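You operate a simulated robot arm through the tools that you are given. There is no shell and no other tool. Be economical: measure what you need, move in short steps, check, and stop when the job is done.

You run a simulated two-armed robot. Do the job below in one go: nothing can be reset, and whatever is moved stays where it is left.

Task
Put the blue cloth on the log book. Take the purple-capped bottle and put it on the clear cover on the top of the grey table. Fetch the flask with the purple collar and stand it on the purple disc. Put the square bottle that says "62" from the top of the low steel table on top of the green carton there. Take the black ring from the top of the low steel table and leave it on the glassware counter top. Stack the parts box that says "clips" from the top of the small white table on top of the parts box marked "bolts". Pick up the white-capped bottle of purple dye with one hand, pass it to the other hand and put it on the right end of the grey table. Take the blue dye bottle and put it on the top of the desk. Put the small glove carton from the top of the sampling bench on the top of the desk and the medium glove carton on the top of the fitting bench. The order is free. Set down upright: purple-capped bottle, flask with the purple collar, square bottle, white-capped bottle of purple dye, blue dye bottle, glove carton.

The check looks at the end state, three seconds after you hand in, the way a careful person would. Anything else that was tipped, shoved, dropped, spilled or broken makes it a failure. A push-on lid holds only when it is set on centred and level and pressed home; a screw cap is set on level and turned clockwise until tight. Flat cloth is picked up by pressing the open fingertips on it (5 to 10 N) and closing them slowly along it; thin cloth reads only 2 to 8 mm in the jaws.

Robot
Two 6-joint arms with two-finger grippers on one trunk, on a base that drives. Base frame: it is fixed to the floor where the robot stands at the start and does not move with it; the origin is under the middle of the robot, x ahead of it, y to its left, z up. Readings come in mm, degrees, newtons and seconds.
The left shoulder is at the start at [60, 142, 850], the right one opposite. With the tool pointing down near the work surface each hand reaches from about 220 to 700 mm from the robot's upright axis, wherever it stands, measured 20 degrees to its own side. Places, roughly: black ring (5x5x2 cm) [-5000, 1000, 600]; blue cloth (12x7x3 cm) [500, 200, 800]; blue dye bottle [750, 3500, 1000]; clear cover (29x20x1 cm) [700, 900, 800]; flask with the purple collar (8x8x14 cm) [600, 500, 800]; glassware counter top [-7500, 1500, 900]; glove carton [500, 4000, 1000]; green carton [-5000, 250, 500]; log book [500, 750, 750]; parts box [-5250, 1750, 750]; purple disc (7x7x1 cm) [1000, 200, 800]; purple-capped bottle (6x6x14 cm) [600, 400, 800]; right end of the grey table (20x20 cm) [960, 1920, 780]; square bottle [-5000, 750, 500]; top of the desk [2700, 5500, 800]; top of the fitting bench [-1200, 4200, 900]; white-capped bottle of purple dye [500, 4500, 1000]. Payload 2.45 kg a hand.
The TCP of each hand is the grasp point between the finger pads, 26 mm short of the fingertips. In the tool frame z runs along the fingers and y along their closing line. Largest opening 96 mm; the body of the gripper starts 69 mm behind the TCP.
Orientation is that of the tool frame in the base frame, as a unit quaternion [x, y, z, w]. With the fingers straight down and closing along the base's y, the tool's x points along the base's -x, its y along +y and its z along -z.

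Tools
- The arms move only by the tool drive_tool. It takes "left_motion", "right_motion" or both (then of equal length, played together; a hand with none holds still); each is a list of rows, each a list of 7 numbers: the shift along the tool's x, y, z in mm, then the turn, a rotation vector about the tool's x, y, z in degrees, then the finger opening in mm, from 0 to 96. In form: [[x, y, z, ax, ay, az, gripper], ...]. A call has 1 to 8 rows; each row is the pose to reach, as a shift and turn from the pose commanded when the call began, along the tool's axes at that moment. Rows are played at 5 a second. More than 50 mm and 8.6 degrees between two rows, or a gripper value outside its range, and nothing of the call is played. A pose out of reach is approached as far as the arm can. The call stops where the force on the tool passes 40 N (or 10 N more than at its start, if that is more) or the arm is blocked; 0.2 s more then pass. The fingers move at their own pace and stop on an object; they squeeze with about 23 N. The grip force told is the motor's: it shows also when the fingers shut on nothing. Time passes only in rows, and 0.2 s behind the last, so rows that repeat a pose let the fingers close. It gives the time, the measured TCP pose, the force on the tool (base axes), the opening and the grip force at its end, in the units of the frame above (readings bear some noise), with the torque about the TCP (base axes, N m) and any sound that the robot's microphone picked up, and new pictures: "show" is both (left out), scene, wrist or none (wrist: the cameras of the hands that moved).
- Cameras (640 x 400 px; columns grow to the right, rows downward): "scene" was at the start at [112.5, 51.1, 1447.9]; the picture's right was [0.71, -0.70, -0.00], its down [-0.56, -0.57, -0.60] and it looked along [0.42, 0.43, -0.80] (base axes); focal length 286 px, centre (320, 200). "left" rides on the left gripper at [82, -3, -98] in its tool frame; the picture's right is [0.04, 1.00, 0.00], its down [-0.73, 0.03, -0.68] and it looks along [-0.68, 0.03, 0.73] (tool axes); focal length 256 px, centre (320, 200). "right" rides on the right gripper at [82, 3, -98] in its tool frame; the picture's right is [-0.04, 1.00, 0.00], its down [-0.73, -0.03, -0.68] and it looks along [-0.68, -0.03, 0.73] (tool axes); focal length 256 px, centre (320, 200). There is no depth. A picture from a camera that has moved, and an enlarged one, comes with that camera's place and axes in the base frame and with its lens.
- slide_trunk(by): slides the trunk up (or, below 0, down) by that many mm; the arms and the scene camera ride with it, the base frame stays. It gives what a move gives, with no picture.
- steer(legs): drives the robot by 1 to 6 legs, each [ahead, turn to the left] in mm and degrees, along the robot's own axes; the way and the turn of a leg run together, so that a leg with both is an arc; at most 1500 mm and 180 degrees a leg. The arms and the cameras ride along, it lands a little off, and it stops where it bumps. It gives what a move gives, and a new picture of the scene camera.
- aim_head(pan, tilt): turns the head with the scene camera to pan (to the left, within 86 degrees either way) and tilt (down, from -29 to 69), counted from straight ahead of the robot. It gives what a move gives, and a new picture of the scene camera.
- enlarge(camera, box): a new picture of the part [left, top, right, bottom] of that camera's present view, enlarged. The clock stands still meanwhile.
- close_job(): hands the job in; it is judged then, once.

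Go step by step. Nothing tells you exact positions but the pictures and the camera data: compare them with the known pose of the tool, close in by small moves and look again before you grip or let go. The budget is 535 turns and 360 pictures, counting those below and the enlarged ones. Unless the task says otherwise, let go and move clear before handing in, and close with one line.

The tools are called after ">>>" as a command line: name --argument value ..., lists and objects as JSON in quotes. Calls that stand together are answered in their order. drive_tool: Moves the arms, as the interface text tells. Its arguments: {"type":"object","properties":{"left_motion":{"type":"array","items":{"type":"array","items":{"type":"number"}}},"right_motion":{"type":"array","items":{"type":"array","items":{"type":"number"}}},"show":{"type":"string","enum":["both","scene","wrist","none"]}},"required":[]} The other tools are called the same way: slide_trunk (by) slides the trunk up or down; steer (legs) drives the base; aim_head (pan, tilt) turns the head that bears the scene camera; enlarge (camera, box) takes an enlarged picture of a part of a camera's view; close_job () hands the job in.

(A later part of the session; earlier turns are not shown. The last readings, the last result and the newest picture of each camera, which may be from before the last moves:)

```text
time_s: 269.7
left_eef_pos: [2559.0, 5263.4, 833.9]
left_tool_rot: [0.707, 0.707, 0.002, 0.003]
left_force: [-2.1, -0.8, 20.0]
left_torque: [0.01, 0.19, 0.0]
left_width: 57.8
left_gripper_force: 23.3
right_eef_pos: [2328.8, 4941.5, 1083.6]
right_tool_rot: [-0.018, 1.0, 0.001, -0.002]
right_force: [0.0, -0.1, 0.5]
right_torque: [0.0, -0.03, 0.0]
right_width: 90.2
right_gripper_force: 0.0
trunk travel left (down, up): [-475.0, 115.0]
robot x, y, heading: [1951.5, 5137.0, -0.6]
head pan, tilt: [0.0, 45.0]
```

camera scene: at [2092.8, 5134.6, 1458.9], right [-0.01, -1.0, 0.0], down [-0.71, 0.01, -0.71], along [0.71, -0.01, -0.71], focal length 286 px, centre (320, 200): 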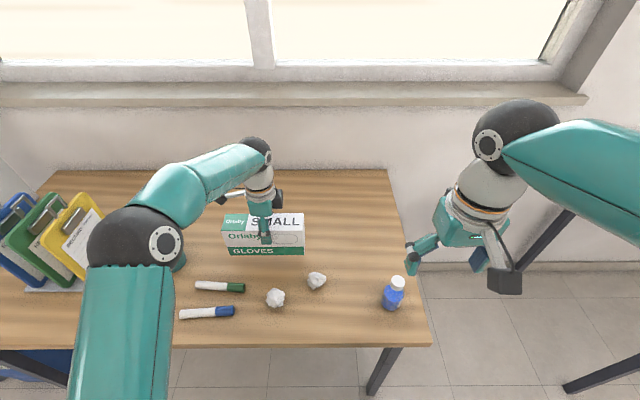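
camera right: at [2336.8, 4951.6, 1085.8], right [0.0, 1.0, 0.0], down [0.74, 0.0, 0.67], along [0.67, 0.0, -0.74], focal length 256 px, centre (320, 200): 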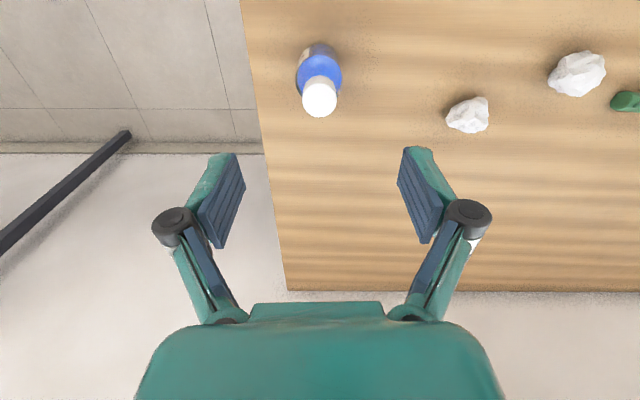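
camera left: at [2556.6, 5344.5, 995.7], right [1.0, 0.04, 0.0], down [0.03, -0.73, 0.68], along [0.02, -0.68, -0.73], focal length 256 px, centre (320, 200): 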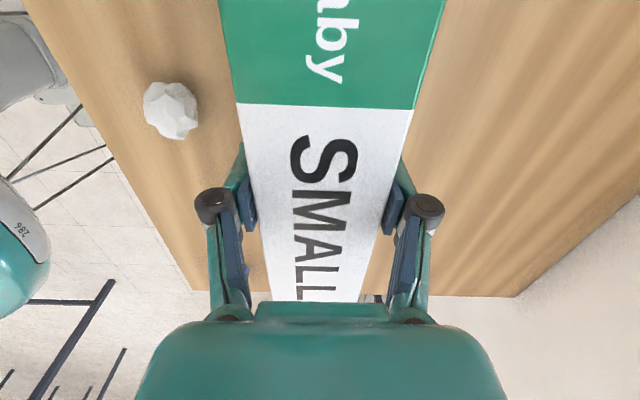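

>>> drive_tool --left_motion '[[0, 0, -4, 0, 0, 0, 45], [0, 0, -4, 0, 0, 0, 65], [0, 0, -4, 0, 0, 0, 84], [0, 0, -4, 0, 0, 0, 84], [0, 0, -45, 0, 0, 0, 84], [0, 0, -95, 0, 0, 0, 84], [0, 0, -145, 0, 0, 0, 84], [0, 0, -190, 0, 0, 0, 84]]' --show "scene"

```text
time_s: 271.5
left_eef_pos: [2557.9, 5261.6, 1021.6]
left_tool_rot: [0.708, 0.706, -0.001, -0.002]
left_force: [-0.2, -0.5, -0.3]
left_torque: [0.0, -0.02, 0.0]
left_width: 84.4
left_gripper_force: 0.1
right_eef_pos: [2329.7, 4942.4, 1082.6]
right_tool_rot: [-0.018, 1.0, 0.0, -0.002]
right_force: [0.3, -0.2, -0.3]
right_torque: [0.01, 0.01, 0.02]
right_width: 90.2
right_gripper_force: 0.0
trunk travel left (down, up): [-475.0, 115.0]
robot x, y, heading: [1947.9, 5135.0, -0.7]
head pan, tilt: [0.0, 45.0]
camera scene: at [2091.5, 5134.1, 1458.9], right [-0.01, -1.0, 0.0], down [-0.71, 0.01, -0.71], along [0.71, -0.01, -0.71], focal length 286 px, centre (320, 200)
```

scene: 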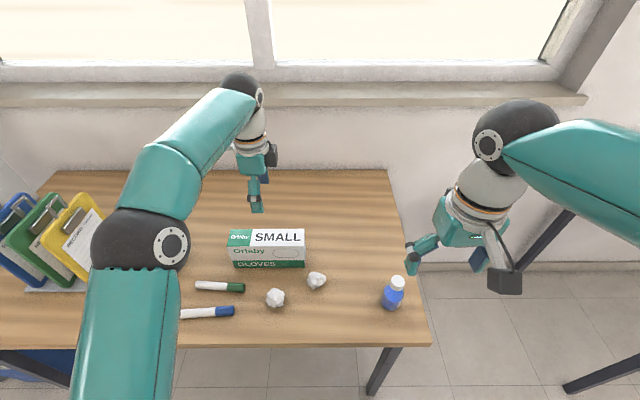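

Both items stand on the desk. Retract and square the left hand, then reverse out through the gap to the aisle for the purple dye.

>>> drive_tool --left_motion '[[10, -29, -10, 0, 0, -8.3, 90], [20, -58, -20, 0, 0, -16.6, 90], [29, -87, -30, 0, 0, -24.9, 90], [39, -116, -40, 0, 0, -33.2, 90], [49, -146, -50, 0, 0, -41.5, 90], [58, -175, -60, 0, 0, -49.8, 90], [68, -204, -60, 0, 0, -58.1, 90], [78, -233, -60, 0, 0, -66.4, 90]]' --show "none"

>>> drive_tool --left_motion '[[0, 0, 0, 0, 0, -8.3, 96], [0, 0, 0, 0, 0, -16.6, 96], [0, 0, 0, 0, 0, -23.6, 96]]' --show "none"

>>> steer --legs '[[-1000, 0], [-888, 0], [-471, 90]]'

```text
time_s: 273.3
left_eef_pos: [2326.0, 5341.2, 1082.6]
left_tool_rot: [0.205, 0.979, 0.001, -0.001]
left_force: [-0.2, 1.1, -0.3]
left_torque: [0.0, 0.0, -0.04]
left_width: 90.3
left_gripper_force: 0.1
right_eef_pos: [2329.2, 4941.2, 1083.1]
right_tool_rot: [-0.018, 1.0, 0.0, -0.002]
right_force: [-0.4, 0.7, 1.3]
right_torque: [0.01, 0.02, -0.04]
right_width: 90.0
right_gripper_force: 0.0
trunk travel left (down, up): [-475.0, 115.0]
robot x, y, heading: [1947.7, 5135.9, -0.6]
head pan, tilt: [0.0, 45.0]
```

```text
time_s: 274.1
left_eef_pos: [2326.0, 5342.4, 1080.5]
left_tool_rot: [0.001, 1.0, -0.001, 0.0]
left_force: [0.5, 0.3, 0.5]
left_torque: [0.01, 0.0, -0.01]
left_width: 95.9
left_gripper_force: 0.1
right_eef_pos: [2329.4, 4941.1, 1083.6]
right_tool_rot: [-0.018, 1.0, 0.0, -0.003]
right_force: [1.3, 0.5, 0.1]
right_torque: [-0.01, 0.0, 0.02]
right_width: 90.0
right_gripper_force: 0.2
trunk travel left (down, up): [-475.0, 115.0]
robot x, y, heading: [1950.4, 5135.6, -0.6]
head pan, tilt: [0.0, 45.0]
```

```text
time_s: 288.1
left_eef_pos: [-446.3, 5221.1, 1081.0]
left_tool_rot: [0.714, -0.7, 0.001, 0.0]
left_force: [-0.2, -0.3, 0.3]
left_torque: [-0.02, 0.01, 0.0]
left_width: 95.7
left_gripper_force: 0.1
right_eef_pos: [-46.3, 5232.7, 1083.1]
right_tool_rot: [0.728, -0.685, 0.002, 0.001]
right_force: [-1.1, -0.2, -0.2]
right_torque: [0.05, 0.0, -0.04]
right_width: 90.1
right_gripper_force: 0.1
trunk travel left (down, up): [-475.0, 115.0]
robot x, y, heading: [-209.3, 4849.2, 90.4]
head pan, tilt: [0.0, 45.0]
cut short: leg 3
camera scene: at [-209.8, 4990.5, 1459.1], right [1.0, 0.01, 0.0], down [0.01, -0.71, -0.71], along [-0.01, 0.71, -0.71], focal length 286 px, centre (320, 200)
```

scene: 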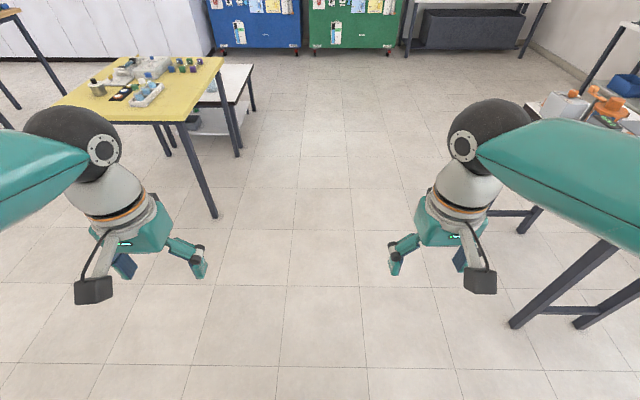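

Back in the aisle. Reverse to y≈4400 and turn to face the sampling bench with the purple dye.

>>> steer --legs '[[-470, 0], [0, -45]]'

>>> steer --legs '[[0, -45], [150, 0]]'

```text
time_s: 293.2
left_eef_pos: [-110.1, 4810.4, 1081.7]
left_tool_rot: [-0.393, 0.92, 0.0, -0.002]
left_force: [0.1, 1.0, 0.4]
left_torque: [-0.03, 0.01, 0.01]
left_width: 95.8
left_gripper_force: 0.1
right_eef_pos: [181.6, 4538.4, 1082.9]
right_tool_rot: [-0.412, 0.911, -0.001, -0.002]
right_force: [-0.1, -0.4, -0.1]
right_torque: [-0.02, 0.01, 0.04]
right_width: 90.0
right_gripper_force: 0.0
trunk travel left (down, up): [-475.0, 115.0]
robot x, y, heading: [-221.5, 4397.8, 45.6]
head pan, tilt: [0.0, 45.0]
camera scene: at [-122.6, 4498.7, 1458.9], right [0.72, -0.7, 0.0], down [-0.49, -0.51, -0.71], along [0.49, 0.51, -0.71], focal length 286 px, centre (320, 200)
```

scene: 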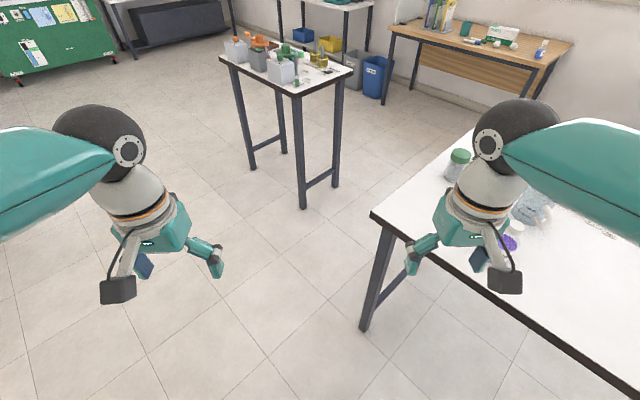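

```text
time_s: 296.9
left_eef_pos: [302.9, 4609.9, 1081.0]
left_tool_rot: [-0.01, 1.0, 0.0, -0.003]
left_force: [0.5, 0.0, -0.5]
left_torque: [0.03, 0.05, 0.04]
left_width: 96.2
left_gripper_force: 0.0
right_eef_pos: [314.3, 4209.2, 1082.1]
right_tool_rot: [-0.029, 1.0, 0.0, -0.004]
right_force: [-0.5, 0.2, -0.4]
right_torque: [0.05, 0.04, 0.0]
right_width: 90.0
right_gripper_force: 0.1
trunk travel left (down, up): [-475.0, 115.0]
robot x, y, heading: [-70.4, 4417.9, 0.4]
head pan, tilt: [0.0, 45.0]
camera scene: at [73.1, 4415.4, 1458.7], right [0.01, -1.0, 0.0], down [-0.71, 0.0, -0.71], along [0.71, 0.01, -0.71], focal length 286 px, centre (320, 200)
```

scene: 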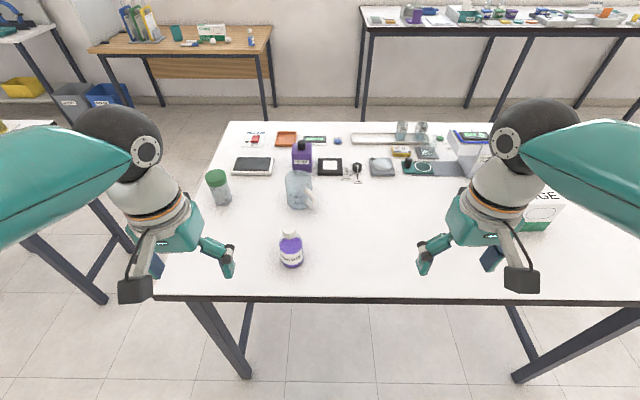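

Purple dye bottle ≈ [465,4493], top ≈ 960. Move the left hand above it, turning it 90° so its camera faces away from the later hand-over side.

>>> drive_tool --left_motion '[[-20, -15, 0, 0, 0, 8.4, 96], [-40, -29, 0, 0, 0, 16.8, 96], [-61, -44, 0, 0, 0, 25.2, 96], [-81, -58, 0, 0, 0, 33.6, 96], [-101, -73, 0, 0, 0, 42, 96], [-121, -88, 0, 0, 0, 50.4, 96], [-142, -102, 0, 0, 0, 58.8, 96], [-162, -117, 0, 0, 0, 67.2, 96]]' --show "none"

>>> drive_tool --left_motion '[[0, 0, 0, 0, 0, 8.4, 96], [0, 0, 0, 0, 0, 16.8, 96], [0, 0, 0, 0, 0, 22, 96], [0, 0, 20, 0, 0, 22, 96]]' --show "wrist"

```text
time_s: 298.7
left_eef_pos: [467.0, 4496.3, 1081.6]
left_tool_rot: [0.546, 0.838, 0.0, -0.003]
left_force: [-0.2, 0.0, -1.4]
left_torque: [0.0, 0.03, 0.01]
left_width: 95.7
left_gripper_force: 0.0
right_eef_pos: [314.5, 4210.5, 1083.2]
right_tool_rot: [-0.03, 1.0, 0.001, -0.003]
right_force: [-0.6, 0.3, 1.1]
right_torque: [0.0, 0.01, 0.03]
right_width: 90.0
right_gripper_force: 0.0
trunk travel left (down, up): [-475.0, 115.0]
robot x, y, heading: [-67.2, 4415.3, 0.5]
head pan, tilt: [0.0, 45.0]
```

```text
time_s: 299.7
left_eef_pos: [464.5, 4495.9, 1061.3]
left_tool_rot: [0.696, 0.718, -0.001, -0.002]
left_force: [-0.1, 0.3, 0.2]
left_torque: [-0.01, 0.0, 0.0]
left_width: 96.0
left_gripper_force: 0.0
right_eef_pos: [314.1, 4211.0, 1083.4]
right_tool_rot: [-0.03, 1.0, 0.0, -0.002]
right_force: [-0.2, 0.6, 0.0]
right_torque: [0.02, 0.04, -0.01]
right_width: 89.9
right_gripper_force: 0.1
trunk travel left (down, up): [-475.0, 115.0]
robot x, y, heading: [-65.2, 4414.6, 0.7]
head pan, tilt: [0.0, 45.0]
camera left: at [459.9, 4578.1, 1159.6], right [1.0, 0.07, 0.0], down [0.05, -0.73, 0.68], along [0.05, -0.68, -0.73], focal length 256 px, centre (320, 200)
```

left: 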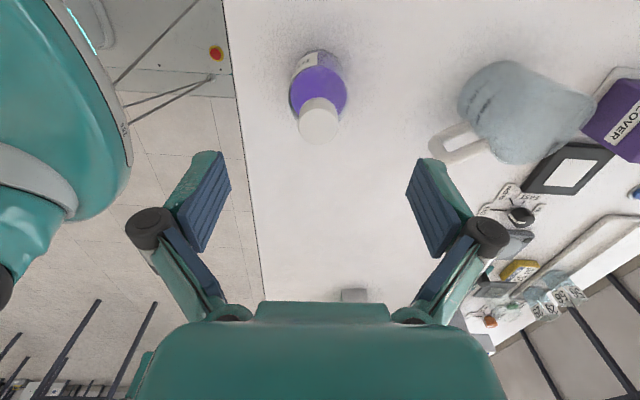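

Bottle axis ≈ [464,4485], cap top ≈ 960. I'll grip the cap only, leaving the body free for the other hand; first lower above it and check.

>>> drive_tool --left_motion '[[-11, 0, 30, 0, 0, 0, 96], [-11, 0, 65, 0, 0, 0, 80], [-11, 0, 80, 0, 0, 0, 70]]' --show "wrist"

```text
time_s: 300.5
left_eef_pos: [465.9, 4484.7, 979.6]
left_tool_rot: [0.696, 0.719, -0.001, -0.002]
left_force: [-0.5, -0.7, 1.1]
left_torque: [-0.02, 0.0, -0.02]
left_width: 69.8
left_gripper_force: 0.0
right_eef_pos: [313.8, 4210.3, 1084.0]
right_tool_rot: [-0.029, 1.0, 0.0, -0.002]
right_force: [-0.4, -0.5, -0.5]
right_torque: [-0.03, 0.03, -0.01]
right_width: 90.1
right_gripper_force: 0.1
trunk travel left (down, up): [-475.0, 115.0]
robot x, y, heading: [-67.6, 4420.0, 0.5]
head pan, tilt: [0.0, 45.0]
camera left: at [459.8, 4566.8, 1079.1], right [1.0, 0.07, 0.0], down [0.06, -0.73, 0.68], along [0.05, -0.68, -0.73], focal length 256 px, centre (320, 200)
```

left: 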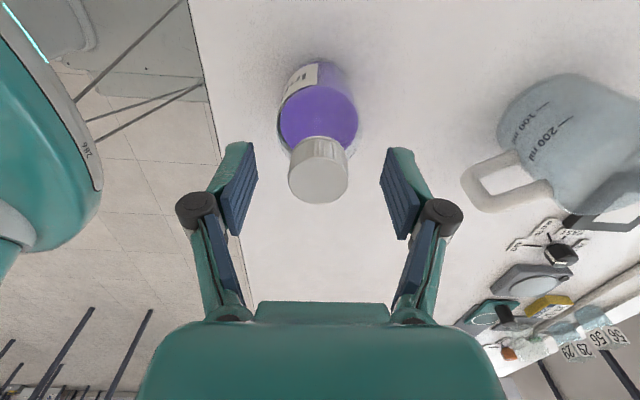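

Shift 4 mm and lower so the fingertips are around the cap's lower rim, then close.

>>> drive_tool --left_motion '[[-4, 0, 8, 0, 0, 0, 70], [-4, 0, 15, 0, 0, 0, 70], [-4, 0, 15, 0, 0, 0, 45], [-4, 0, 15, 0, 0, 0, 25], [-4, 0, 15, 0, 0, 0, 20], [-4, 0, 15, 0, 0, 0, 20]]' --show "wrist"

```text
time_s: 301.9
left_eef_pos: [465.3, 4482.8, 968.3]
left_tool_rot: [0.696, 0.718, 0.002, 0.001]
left_force: [2.3, -0.1, 17.4]
left_torque: [0.12, -0.08, -0.06]
left_width: 35.6
left_gripper_force: 22.9
right_eef_pos: [311.9, 4210.7, 1084.6]
right_tool_rot: [-0.029, 1.0, 0.0, -0.002]
right_force: [0.2, 0.8, 0.6]
right_torque: [0.02, 0.02, 0.0]
right_width: 90.2
right_gripper_force: 0.1
trunk travel left (down, up): [-475.0, 115.0]
robot x, y, heading: [-72.0, 4417.5, 0.4]
head pan, tilt: [0.0, 45.0]
camera left: at [459.2, 4563.5, 1066.5], right [1.0, 0.07, 0.0], down [0.05, -0.73, 0.68], along [0.05, -0.68, -0.73], focal length 256 px, centre (320, 200)
```

left: 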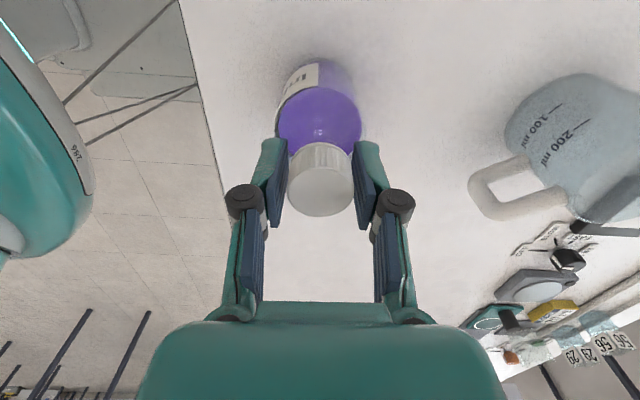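

Cap gripped (36 mm). Lift gently and check.

>>> drive_tool --left_motion '[[0, 0, -15, 0, 0, 0, 20], [0, 0, -40, 0, 0, 0, 20], [0, 0, -80, 0, 0, 0, 20], [0, 0, -120, 0, 0, 0, 20], [0, 0, -150, 0, 0, 0, 20]]' --show "both"

```text
time_s: 303.1
left_eef_pos: [465.9, 4481.2, 1116.0]
left_tool_rot: [0.696, 0.718, -0.001, -0.001]
left_force: [-0.3, 0.8, -2.4]
left_torque: [0.01, 0.02, -0.01]
left_width: 29.0
left_gripper_force: 23.1
right_eef_pos: [313.9, 4211.7, 1082.9]
right_tool_rot: [-0.03, 1.0, 0.0, -0.002]
right_force: [0.3, 0.1, -0.6]
right_torque: [0.02, 0.0, 0.02]
right_width: 90.0
right_gripper_force: 0.0
trunk travel left (down, up): [-475.0, 115.0]
robot x, y, heading: [-69.5, 4414.9, 0.5]
head pan, tilt: [0.0, 45.0]
camera scene: at [71.2, 4416.7, 1458.9], right [0.01, -1.0, 0.0], down [-0.71, -0.01, -0.71], along [0.71, 0.01, -0.71], focal length 286 px, centre (320, 200)
camera left: at [459.8, 4562.6, 1214.2], right [1.0, 0.07, 0.0], down [0.06, -0.73, 0.68], along [0.05, -0.68, -0.74], focal length 256 px, centre (320, 200)
```

scene: 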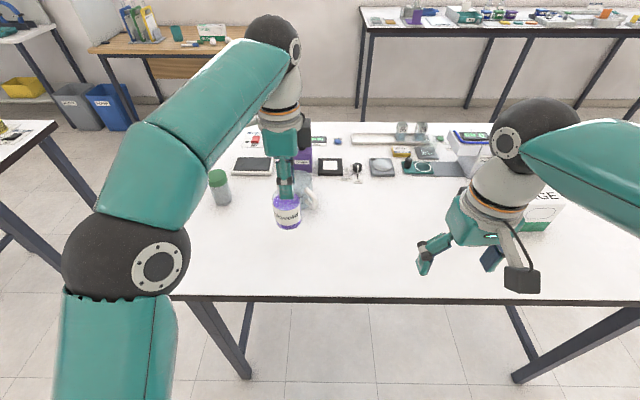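
left: 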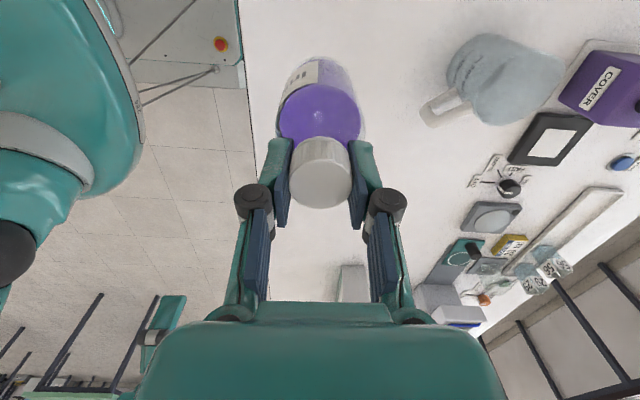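

The bottle hangs securely by the neck/cap. Bring it back to the hand-over place while turning the right hand 90° so it can approach from the right.

>>> drive_tool --left_motion '[[-5, -14, 0, 0, 0, 0, 20], [-10, -29, 0, 0, 0, 0, 20], [-15, -43, 0, 0, 0, 0, 20], [-20, -58, 0, 0, 0, 0, 20], [-25, -72, 0, 0, 0, 0, 20], [-30, -87, 0, 0, 0, 0, 20], [-35, -101, 0, 0, 0, 0, 20], [-40, -116, 0, 0, 0, 0, 20]]' --right_motion '[[0, 0, 0, 0, 0, -8.4, 90], [0, 0, 0, 0, 0, -16.8, 90], [0, 0, 0, 0, 0, -25.2, 90], [0, 0, 0, 0, 0, -33.6, 90], [0, 0, 0, 0, 0, -42, 90], [0, 0, 0, 0, 0, -50.4, 90], [0, 0, 0, 0, 0, -58.8, 90], [0, 0, 0, 0, 0, -67.2, 90]]' --show "none"

>>> drive_tool --right_motion '[[0, 0, 0, 0, 0, -8.4, 90], [0, 0, 0, 0, 0, -16.8, 90], [0, 0, 0, 0, 0, -19.4, 90]]' --show "none"

>>> drive_tool --right_motion '[[0, 0, 0, 0, -8, 0, 90], [0, 0, 0, 0, -16, 0, 90], [0, 0, 0, 0, -24, 0, 90], [0, 0, 0, 0, -32, 0, 90], [0, 0, 0, 0, -40, 0, 90], [0, 0, 0, 0, -45, 0, 90]]' --show "both"

```text
time_s: 304.9
left_eef_pos: [349.7, 4437.4, 1117.5]
left_tool_rot: [0.695, 0.719, 0.0, -0.001]
left_force: [-0.2, -0.2, -1.5]
left_torque: [-0.04, 0.01, 0.01]
left_width: 29.0
left_gripper_force: 23.6
right_eef_pos: [312.8, 4211.5, 1084.7]
right_tool_rot: [-0.579, 0.815, 0.001, -0.002]
right_force: [1.0, -0.5, 0.2]
right_torque: [-0.04, -0.01, -0.03]
right_width: 89.9
right_gripper_force: 0.1
trunk travel left (down, up): [-475.0, 115.0]
robot x, y, heading: [-72.6, 4413.6, 0.6]
head pan, tilt: [0.0, 45.0]
```

```text
time_s: 305.7
left_eef_pos: [350.6, 4438.8, 1116.5]
left_tool_rot: [0.695, 0.719, -0.002, -0.001]
left_force: [0.2, 0.7, -1.3]
left_torque: [-0.03, 0.02, 0.0]
left_width: 29.0
left_gripper_force: 23.3
right_eef_pos: [312.6, 4211.7, 1084.0]
right_tool_rot: [0.708, -0.707, -0.001, 0.003]
right_force: [0.0, 0.0, -0.3]
right_torque: [0.0, -0.01, -0.03]
right_width: 90.0
right_gripper_force: 0.0
trunk travel left (down, up): [-475.0, 115.0]
robot x, y, heading: [-72.2, 4414.7, 0.4]
head pan, tilt: [0.0, 45.0]
```

```text
time_s: 307.1
left_eef_pos: [351.0, 4437.2, 1116.8]
left_tool_rot: [0.695, 0.719, -0.001, -0.001]
left_force: [0.4, -1.1, -1.7]
left_torque: [0.02, 0.01, 0.01]
left_width: 29.0
left_gripper_force: 22.7
right_eef_pos: [313.2, 4211.7, 1084.3]
right_tool_rot: [-0.653, 0.654, 0.272, 0.269]
right_force: [-1.2, -0.6, 0.7]
right_torque: [-0.03, 0.01, 0.0]
right_width: 90.4
right_gripper_force: 0.0
trunk travel left (down, up): [-475.0, 115.0]
robot x, y, heading: [-70.4, 4417.4, 0.6]
head pan, tilt: [0.0, 45.0]
camera scene: at [71.1, 4416.7, 1459.0], right [0.01, -1.0, 0.0], down [-0.71, -0.01, -0.71], along [0.71, 0.01, -0.71], focal length 286 px, centre (320, 200)
camera right: at [310.5, 4084.4, 1095.6], right [-1.0, 0.03, 0.03], down [0.03, 0.04, 1.0], along [0.03, 1.0, -0.04], focal length 256 px, centre (320, 200)
```

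scene: 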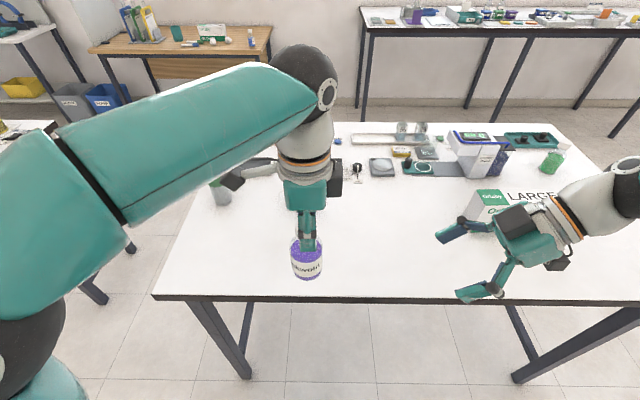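
right: 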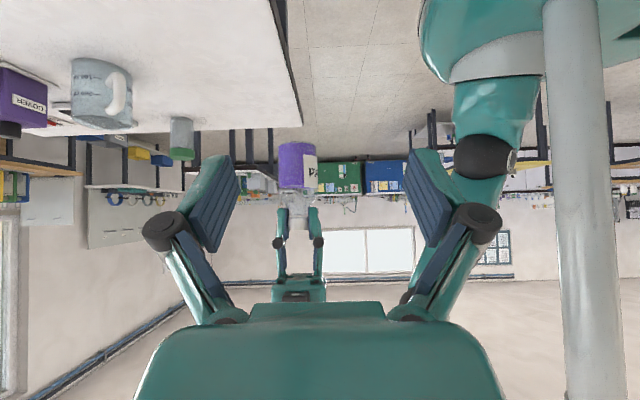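

The right camera now looks straight at the bottle (base z≈1003). Bring the right hand in horizontally, stopping short to check alignment.

>>> drive_tool --right_motion '[[15, -20, 15, 0, 0, 0, 92], [30, -39, 30, 0, 0, 0, 92], [-1, -39, 62, 0, 0, 0, 92], [-33, -39, 94, 0, 0, 0, 92], [-65, -39, 126, 0, 0, 0, 92]]' --show "both"

```text
time_s: 308.3
left_eef_pos: [350.8, 4439.6, 1117.6]
left_tool_rot: [0.696, 0.718, -0.002, -0.001]
left_force: [0.5, -0.5, -1.4]
left_torque: [-0.01, -0.01, -0.03]
left_width: 28.9
left_gripper_force: 22.7
right_eef_pos: [352.0, 4347.2, 1039.4]
right_tool_rot: [-0.653, 0.654, 0.272, 0.268]
right_force: [-0.1, 1.0, 0.3]
right_torque: [0.0, -0.01, -0.05]
right_width: 92.0
right_gripper_force: 0.1
trunk travel left (down, up): [-475.0, 115.0]
robot x, y, heading: [-70.6, 4414.3, 0.5]
head pan, tilt: [0.0, 45.0]
camera scene: at [71.1, 4417.7, 1459.0], right [0.01, -1.0, 0.0], down [-0.71, -0.01, -0.71], along [0.71, 0.01, -0.71], focal length 286 px, centre (320, 200)
camera right: at [349.1, 4220.0, 1051.3], right [-1.0, 0.03, 0.03], down [0.03, 0.04, 1.0], along [0.03, 1.0, -0.04], focal length 256 px, centre (320, 200)
```

scene: 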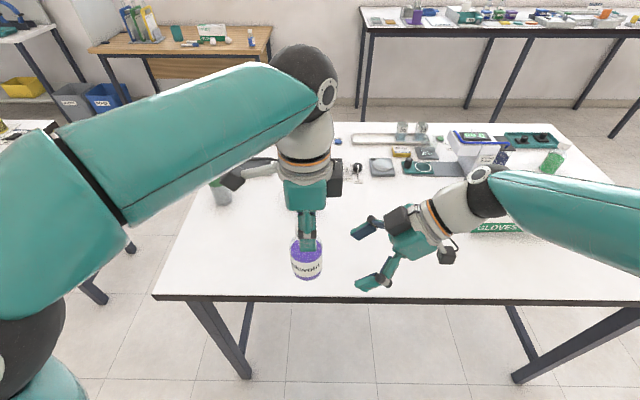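
right: 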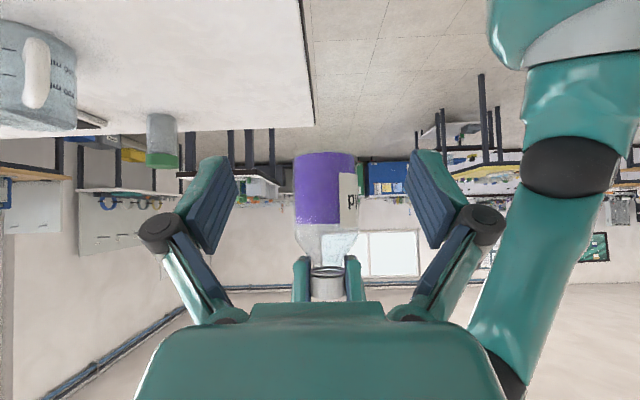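

Aligned: bottle centred between the right fingers. Advance the last 90 mm and close.

>>> drive_tool --right_motion '[[-21, -1, 21, 0, 0, 0, 92], [-42, -1, 42, 0, 0, 0, 92], [-63, -1, 63, 0, 0, 0, 92], [-63, -1, 63, 0, 0, 0, 70], [-63, -1, 63, 0, 0, 0, 50], [-63, -1, 63, 0, 0, 0, 35], [-63, -1, 63, 0, 0, 0, 35]]' --show "both"

```text
time_s: 309.9
left_eef_pos: [351.4, 4438.1, 1116.8]
left_tool_rot: [0.695, 0.719, -0.001, -0.001]
left_force: [10.8, 1.6, -3.2]
left_torque: [0.08, -0.49, -0.1]
left_width: 29.1
left_gripper_force: 22.7
right_eef_pos: [354.4, 4435.8, 1040.2]
right_tool_rot: [-0.653, 0.654, 0.272, 0.269]
right_force: [-10.3, -0.9, 1.8]
right_torque: [0.02, -0.32, 0.14]
right_width: 54.8
right_gripper_force: 23.2
trunk travel left (down, up): [-475.0, 115.0]
robot x, y, heading: [-71.8, 4413.4, 0.7]
head pan, tilt: [0.0, 45.0]
camera scene: at [71.2, 4416.8, 1458.9], right [0.01, -1.0, 0.0], down [-0.71, -0.01, -0.71], along [0.71, 0.01, -0.71], focal length 286 px, centre (320, 200)
camera right: at [349.8, 4307.9, 1052.3], right [-1.0, 0.03, 0.03], down [0.04, 0.04, 1.0], along [0.03, 1.0, -0.04], focal length 256 px, centre (320, 200)
```

scene: 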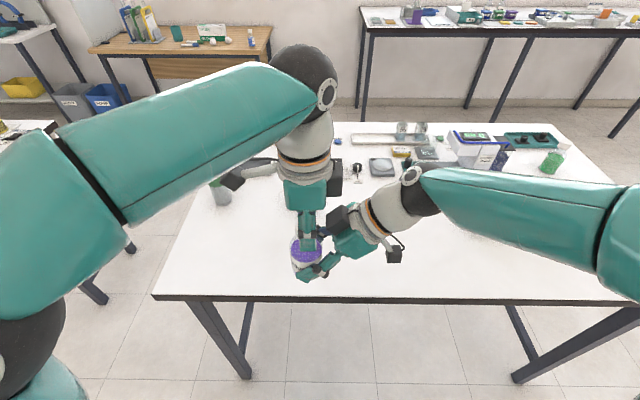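
right: 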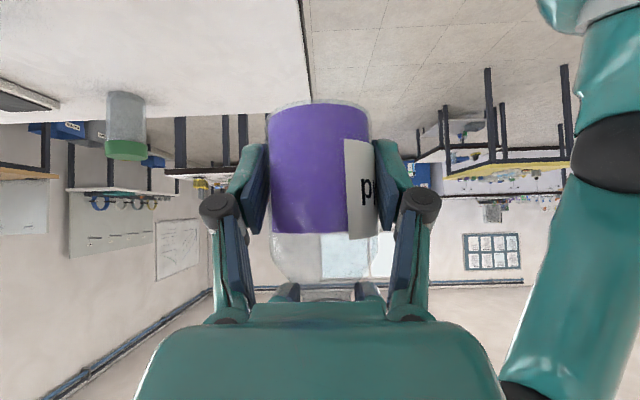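

Right hand holds the body (55 mm). Open the left hand and lift it away.

>>> drive_tool --left_motion '[[0, 0, 0, 0, 0, 0, 45], [0, 0, 0, 0, 0, 0, 62], [0, 0, 0, 0, 0, 0, 62], [0, 0, -40, 0, 0, 0, 62], [0, 0, -80, 0, 0, 0, 62], [40, 0, -100, 0, 0, 0, 62], [85, 0, -100, 0, 0, 0, 62], [130, 0, -100, 0, 0, 0, 62]]' --show "both"

```text
time_s: 311.7
left_eef_pos: [346.5, 4570.7, 1216.9]
left_tool_rot: [0.696, 0.718, -0.002, -0.001]
left_force: [-0.1, 1.2, -0.1]
left_torque: [-0.01, -0.03, -0.01]
left_width: 61.8
left_gripper_force: 0.0
right_eef_pos: [353.4, 4435.8, 1040.5]
right_tool_rot: [-0.653, 0.654, 0.272, 0.269]
right_force: [-0.5, -0.5, 0.6]
right_torque: [-0.01, -0.02, 0.02]
right_width: 54.8
right_gripper_force: 23.0
trunk travel left (down, up): [-475.0, 115.0]
robot x, y, heading: [-73.0, 4417.7, 0.4]
head pan, tilt: [0.0, 45.0]
camera scene: at [70.7, 4418.0, 1459.0], right [0.01, -1.0, 0.0], down [-0.71, -0.01, -0.71], along [0.71, 0.01, -0.71], focal length 286 px, centre (320, 200)
camera left: at [341.6, 4651.1, 1315.3], right [1.0, 0.07, 0.0], down [0.06, -0.73, 0.68], along [0.05, -0.68, -0.73], focal length 256 px, centre (320, 200)
```

scene: 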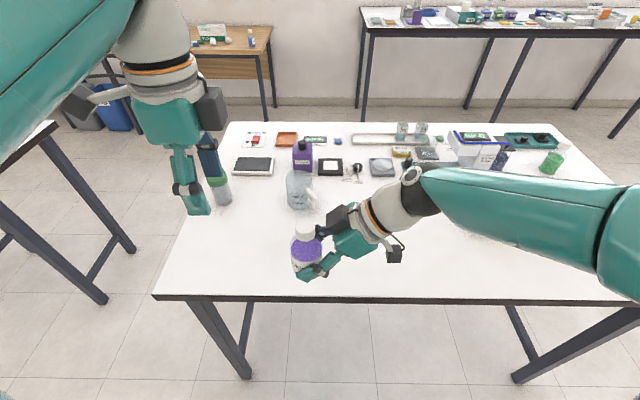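
left: 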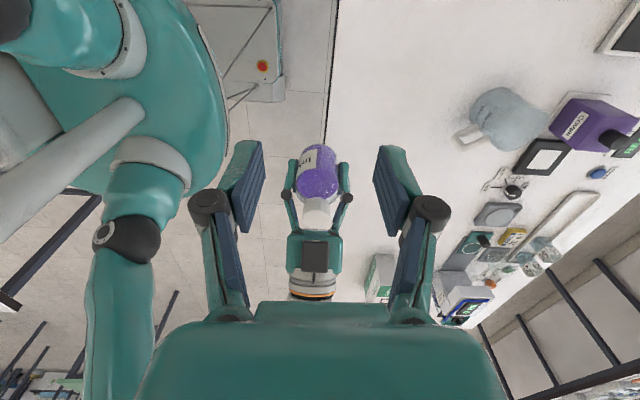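

Hand-over done. Now drive to the far end of the grey table: turn right, down the aisle, and round to face its end.

>>> steer --legs '[[-160, 0], [0, -45]]'

>>> steer --legs '[[0, -45]]'

>>> steer --legs '[[1417, 0], [471, 90]]'

```text
time_s: 315.5
left_eef_pos: [171.9, 4227.6, 1217.5]
left_tool_rot: [0.917, 0.4, -0.001, -0.002]
left_force: [0.9, -0.5, 0.7]
left_torque: [-0.01, 0.01, 0.0]
left_width: 61.9
left_gripper_force: 0.1
right_eef_pos: [83.0, 4128.6, 1040.9]
right_tool_rot: [-0.353, 0.854, 0.148, 0.352]
right_force: [-0.3, -0.4, 0.2]
right_torque: [0.03, 0.01, -0.06]
right_width: 54.7
right_gripper_force: 23.6
trunk travel left (down, up): [-475.0, 115.0]
robot x, y, heading: [-207.4, 4437.0, -43.9]
head pan, tilt: [0.0, 45.0]
camera scene: at [-107.2, 4337.2, 1458.9], right [-0.7, -0.72, 0.0], down [-0.51, 0.49, -0.71], along [0.51, -0.49, -0.71], focal length 286 px, centre (320, 200)
```

scene: 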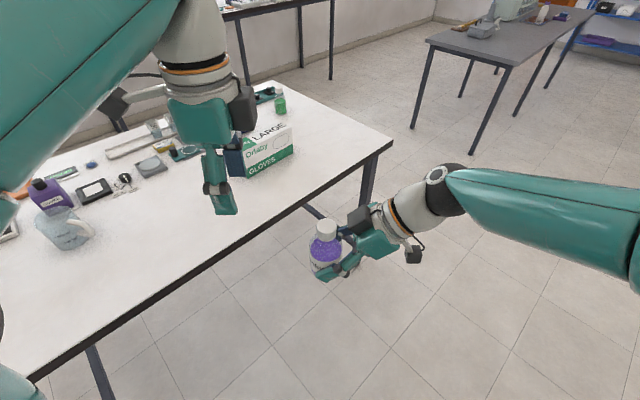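

```text
time_s: 318.2
left_eef_pos: [-87.5, 4016.2, 1217.2]
left_tool_rot: [1.0, 0.018, 0.0, -0.002]
left_force: [-0.1, -0.2, -0.4]
left_torque: [-0.01, -0.02, 0.04]
left_width: 61.9
left_gripper_force: 0.1
right_eef_pos: [-220.4, 4009.8, 1038.3]
right_tool_rot: [0.001, 0.924, 0.003, 0.381]
right_force: [-0.9, 0.1, -0.4]
right_torque: [0.0, 0.0, 0.0]
right_width: 55.0
right_gripper_force: 23.0
trunk travel left (down, up): [-475.0, 115.0]
robot x, y, heading: [-178.5, 4438.4, -89.0]
head pan, tilt: [0.0, 45.0]
camera scene: at [-174.0, 4292.9, 1458.9], right [-1.0, -0.02, 0.0], down [-0.02, 0.71, -0.71], along [0.02, -0.71, -0.71], focal length 286 px, centre (320, 200)
```

scene: 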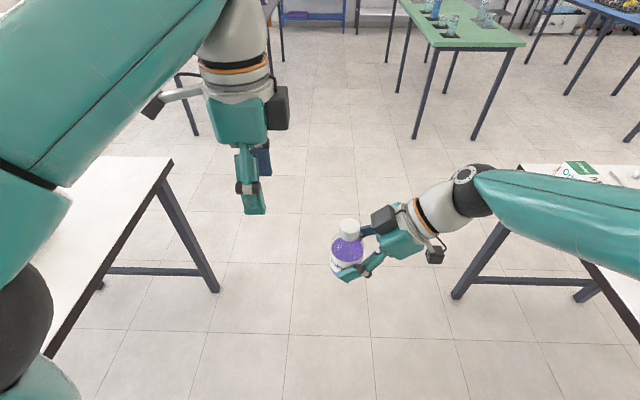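

```text
time_s: 330.1
left_eef_pos: [573.2, 2824.7, 1218.0]
left_tool_rot: [0.693, 0.721, -0.003, 0.0]
left_force: [-0.1, 1.3, 0.1]
left_torque: [-0.1, -0.01, -0.01]
left_width: 62.1
left_gripper_force: 0.0
right_eef_pos: [580.8, 2690.8, 1042.4]
right_tool_rot: [0.657, -0.651, -0.272, -0.265]
right_force: [-0.5, 1.2, 0.9]
right_torque: [-0.11, -0.01, 0.01]
right_width: 54.7
right_gripper_force: 22.4
trunk travel left (down, up): [-475.0, 115.0]
robot x, y, heading: [154.9, 2680.2, 0.2]
head pan, tilt: [0.0, 45.0]
stopped in leg 2: the robot was blocked; the commanded pose is now the measured one
camera scene: at [299.3, 2682.6, 1458.9], right [0.01, -1.0, 0.0], down [-0.71, -0.01, -0.71], along [0.71, 0.0, -0.71], focal length 286 px, centre (320, 200)
```

scene: 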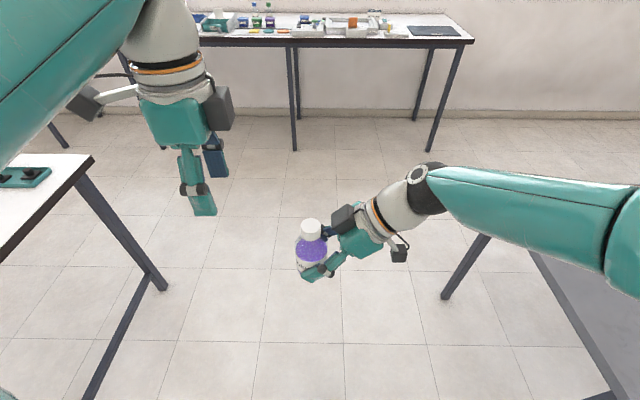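

Table end edge is at y≈2075. Drive and arc right to face it from the end.

>>> steer --legs '[[505, 0], [440, -90]]'

```text
time_s: 337.9
left_eef_pos: [1082.1, 1990.6, 1219.4]
left_tool_rot: [1.0, 0.021, 0.002, -0.001]
left_force: [-1.5, 0.5, -0.2]
left_torque: [0.0, -0.12, -0.02]
left_width: 62.1
left_gripper_force: 0.1
right_eef_pos: [950.0, 1982.2, 1041.0]
right_tool_rot: [-0.004, 0.923, 0.006, 0.384]
right_force: [-1.2, 1.2, -1.5]
right_torque: [0.03, -0.04, 0.01]
right_width: 54.8
right_gripper_force: 23.1
trunk travel left (down, up): [-475.0, 115.0]
robot x, y, heading: [998.8, 2404.5, -88.1]
head pan, tilt: [0.0, 45.0]
stopped in leg 2: the robot was blocked; the commanded pose is now the measured one
camera scene: at [992.6, 2264.3, 1458.9], right [-1.0, -0.03, 0.0], down [-0.02, 0.71, -0.71], along [0.03, -0.71, -0.71], focal length 286 px, centre (320, 200)
```

scene: 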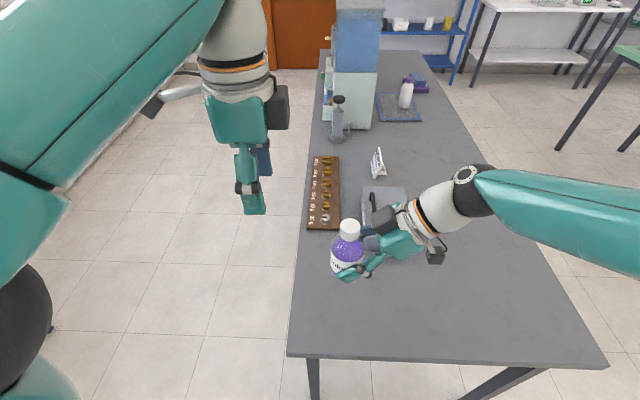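

Good view of the table end. Shift to [960,1950] and lower to about 30 mm above the table.

>>> drive_tool --right_motion '[[-7, -32, 7, 0, 0, 0, 35], [21, -32, 35, 0, 0, 0, 35], [49, -32, 63, 0, 0, 0, 35], [77, -32, 91, 0, 0, 0, 35], [105, -32, 119, 0, 0, 0, 35], [127, -32, 141, 0, 0, 0, 35]]' --show "both"

```text
time_s: 339.3
left_eef_pos: [1088.2, 1991.3, 1220.1]
left_tool_rot: [1.0, 0.023, 0.001, -0.002]
left_force: [0.9, -0.6, 1.3]
left_torque: [0.01, 0.02, 0.04]
left_width: 62.0
left_gripper_force: 0.1
right_eef_pos: [964.6, 1952.7, 851.0]
right_tool_rot: [-0.006, 0.924, 0.007, 0.382]
right_force: [-1.2, -0.1, -2.1]
right_torque: [0.01, -0.02, -0.02]
right_width: 54.9
right_gripper_force: 23.0
trunk travel left (down, up): [-475.0, 115.0]
robot x, y, heading: [997.5, 2408.2, -87.9]
head pan, tilt: [0.0, 45.0]
camera scene: at [997.7, 2264.0, 1458.9], right [-1.0, -0.03, 0.0], down [-0.02, 0.71, -0.71], along [0.02, -0.71, -0.71], focal length 286 px, centre (320, 200)
camera right: at [838.6, 1954.7, 863.3], right [0.01, 1.0, 0.04], down [0.04, -0.04, 1.0], along [1.0, -0.01, -0.04], focal length 256 px, centre (320, 200)
```

scene: 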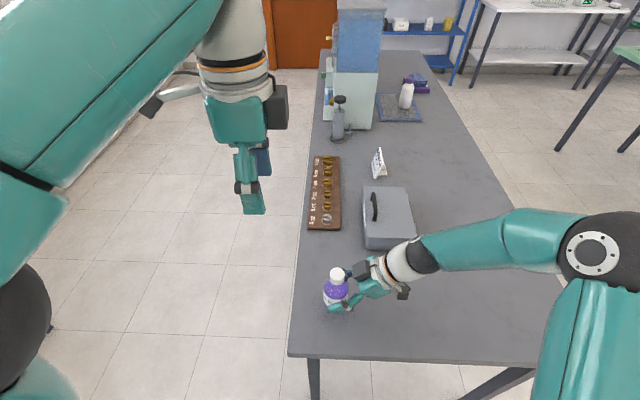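
right: 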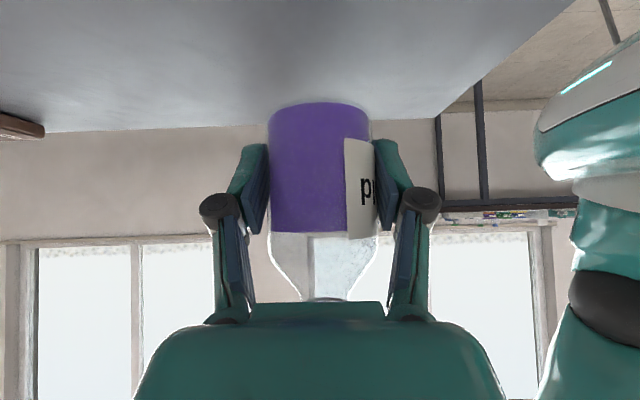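

Lower vertically in small steps to contact.

>>> drive_tool --right_motion '[[11, 0, 11, 0, 0, 0, 35], [16, 0, 16, 0, 0, 0, 35], [19, 0, 19, 0, 0, 0, 35], [21, 0, 21, 0, 0, 0, 35], [23, 0, 23, 0, 0, 0, 35], [25, 0, 25, 0, 0, 0, 35], [27, 0, 27, 0, 0, 0, 35], [29, 0, 29, 0, 0, 0, 35]]' --show "none"

```text
time_s: 341.1
left_eef_pos: [1087.9, 1991.7, 1220.3]
left_tool_rot: [1.0, 0.023, 0.0, 0.0]
left_force: [-0.3, 0.2, -0.8]
left_torque: [0.0, 0.01, 0.02]
left_width: 61.6
left_gripper_force: 0.0
right_eef_pos: [965.2, 1951.9, 812.4]
right_tool_rot: [-0.006, 0.924, 0.005, 0.382]
right_force: [1.1, -1.5, 13.4]
right_torque: [-0.01, -0.14, 0.07]
right_width: 54.9
right_gripper_force: 23.3
trunk travel left (down, up): [-475.0, 115.0]
robot x, y, heading: [991.9, 2408.9, -88.2]
head pan, tilt: [0.0, 45.0]
```

Contact. Ease off, open, and withdraw along the tool axis.

>>> drive_tool --right_motion '[[-1.5, 0, -1.5, 0, 0, 0, 35], [-1.5, 0, -1.5, 0, 0, 0, 62], [-1.5, 0, -1.5, 0, 0, 0, 85], [-1.5, 0, -1.5, 0, 0, 0, 85], [-1.5, 0, -40, 0, 0, 0, 85], [-1.5, 0, -85, 0, 0, 0, 85], [-1.5, 0, -130, 0, 0, 0, 85], [-1.5, 0, -175, 0, 0, 0, 85]]' --show "both"

```text
time_s: 342.9
left_eef_pos: [1087.5, 1991.7, 1219.9]
left_tool_rot: [1.0, 0.023, 0.0, -0.002]
left_force: [0.2, 0.4, -0.1]
left_torque: [0.0, 0.0, 0.02]
left_width: 62.3
left_gripper_force: 0.1
right_eef_pos: [843.5, 1950.1, 936.2]
right_tool_rot: [-0.004, 0.924, 0.006, 0.382]
right_force: [0.1, 0.1, -0.6]
right_torque: [0.01, 0.0, -0.01]
right_width: 85.2
right_gripper_force: 0.1
trunk travel left (down, up): [-475.0, 115.0]
robot x, y, heading: [994.8, 2406.0, -88.0]
head pan, tilt: [0.0, 45.0]
camera scene: at [997.4, 2265.2, 1459.0], right [-1.0, -0.03, 0.0], down [-0.02, 0.71, -0.71], along [0.02, -0.71, -0.71], focal length 286 px, centre (320, 200)
camera right: at [715.5, 1951.6, 948.4], right [0.01, 1.0, 0.04], down [0.04, -0.04, 1.0], along [1.0, -0.01, -0.04], focal length 256 px, centre (320, 200)
```

scene: 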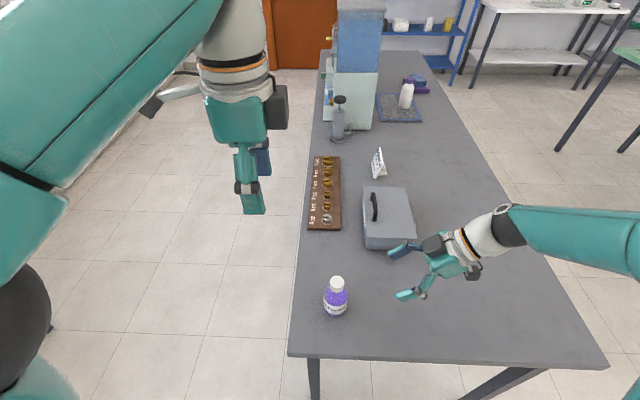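
right: 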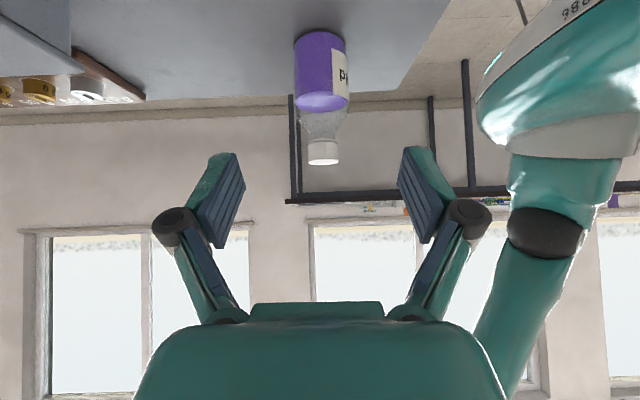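

The purple dye stands upright at the table's end. Now restore both hands to the standard orientation, raised.

>>> drive_tool --left_motion '[[0, 0, 0, 0, 0, -8.4, 90], [0, 0, 0, 0, 0, -16.8, 90], [0, 0, 0, 0, 0, -25.2, 90], [0, 0, 0, 0, 0, -33.6, 90], [0, 0, 0, 0, 0, -42, 90], [0, 0, 0, 0, 0, -50.4, 90], [0, 0, 0, 0, 0, -58.8, 90], [0, 0, 0, 0, 0, -67.2, 90]]' --right_motion '[[-18, 0, -18, 0, 6, 0, 90], [-36, 0, -36, 0, 12, 0, 90], [-54, 0, -54, 0, 18, 0, 90], [-72, 0, -72, 0, 24, 0, 90], [-90, 0, -90, 0, 30, 0, 90], [-90, 0, -90, 0, 36, 0, 90], [-90, 0, -90, 0, 42, 0, 90], [-90, 0, -90, 0, 45, 0, 90]]' --show "none"

>>> drive_tool --left_motion '[[0, 0, 20, 0, 0, -8.4, 90], [0, 0, 40, 0, 0, -16.8, 90], [0, 0, 60, 0, 0, -21, 90], [0, 0, 80, 0, 0, -21, 90], [0, 0, 80, 0, 0, -21, 90], [0, 0, 80, 0, 0, -21, 90], [0, 0, 80, 0, 0, -21, 90], [0, 0, 80, 0, 0, -21, 90]]' --right_motion '[[0, 10, 0, 0, 0, 8.4, 90], [0, 20, 0, 0, 0, 16.8, 90], [0, 30, 0, 0, 0, 25.2, 90], [0, 40, 0, 0, 0, 33.6, 90], [0, 50, 0, 0, 0, 42, 90], [0, 60, 0, 0, 0, 50.4, 90], [0, 60, 0, 0, 0, 58.8, 90], [0, 60, 0, 0, 0, 67.2, 90]]' --show "none"

>>> drive_tool --right_motion '[[0, 0, 0, 0, 0, 8.4, 90], [0, 0, 0, 0, 0, 16.8, 90], [0, 0, 0, 0, 0, 21, 90]]' --show "scene"

```text
time_s: 344.7
left_eef_pos: [1087.9, 1991.4, 1219.0]
left_tool_rot: [0.819, 0.574, 0.001, -0.001]
left_force: [-0.1, -0.4, -0.6]
left_torque: [-0.01, 0.02, -0.03]
left_width: 90.2
left_gripper_force: 0.0
right_eef_pos: [842.4, 1949.9, 1064.5]
right_tool_rot: [-0.007, 1.0, 0.004, -0.002]
right_force: [0.5, -0.2, 0.7]
right_torque: [-0.01, -0.01, 0.03]
right_width: 90.0
right_gripper_force: 0.0
trunk travel left (down, up): [-475.0, 115.0]
robot x, y, heading: [993.3, 2407.8, -88.1]
head pan, tilt: [0.0, 45.0]
```

```text
time_s: 346.5
left_eef_pos: [1086.9, 1991.3, 1140.3]
left_tool_rot: [0.702, 0.712, 0.001, -0.001]
left_force: [-0.3, 0.0, -0.4]
left_torque: [0.0, -0.01, 0.03]
left_width: 90.1
left_gripper_force: 0.1
right_eef_pos: [841.5, 2009.9, 1062.9]
right_tool_rot: [0.548, 0.836, 0.003, -0.003]
right_force: [-0.4, -0.1, -0.2]
right_torque: [0.01, -0.02, 0.04]
right_width: 90.0
right_gripper_force: 0.0
trunk travel left (down, up): [-475.0, 115.0]
robot x, y, heading: [995.5, 2408.8, -88.3]
head pan, tilt: [0.0, 45.0]
```

```text
time_s: 347.3
left_eef_pos: [1086.9, 1992.0, 1140.5]
left_tool_rot: [0.703, 0.712, 0.001, -0.002]
left_force: [-0.1, 0.1, -0.2]
left_torque: [0.02, 0.01, 0.01]
left_width: 90.0
left_gripper_force: 0.0
right_eef_pos: [842.0, 2009.8, 1064.2]
right_tool_rot: [0.691, 0.723, 0.002, -0.003]
right_force: [-0.4, -0.1, 1.0]
right_torque: [0.01, -0.02, -0.02]
right_width: 90.1
right_gripper_force: 0.1
trunk travel left (down, up): [-475.0, 115.0]
robot x, y, heading: [994.3, 2404.0, -88.1]
head pan, tilt: [0.0, 45.0]
camera scene: at [997.7, 2264.8, 1459.0], right [-1.0, -0.03, 0.0], down [-0.02, 0.71, -0.71], along [0.02, -0.71, -0.71], focal length 286 px, centre (320, 200)
```

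scene: 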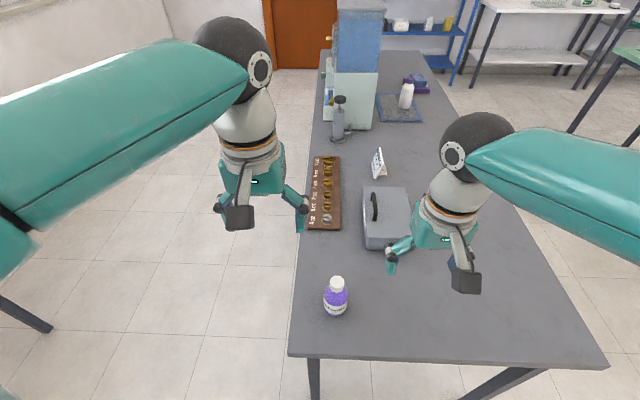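

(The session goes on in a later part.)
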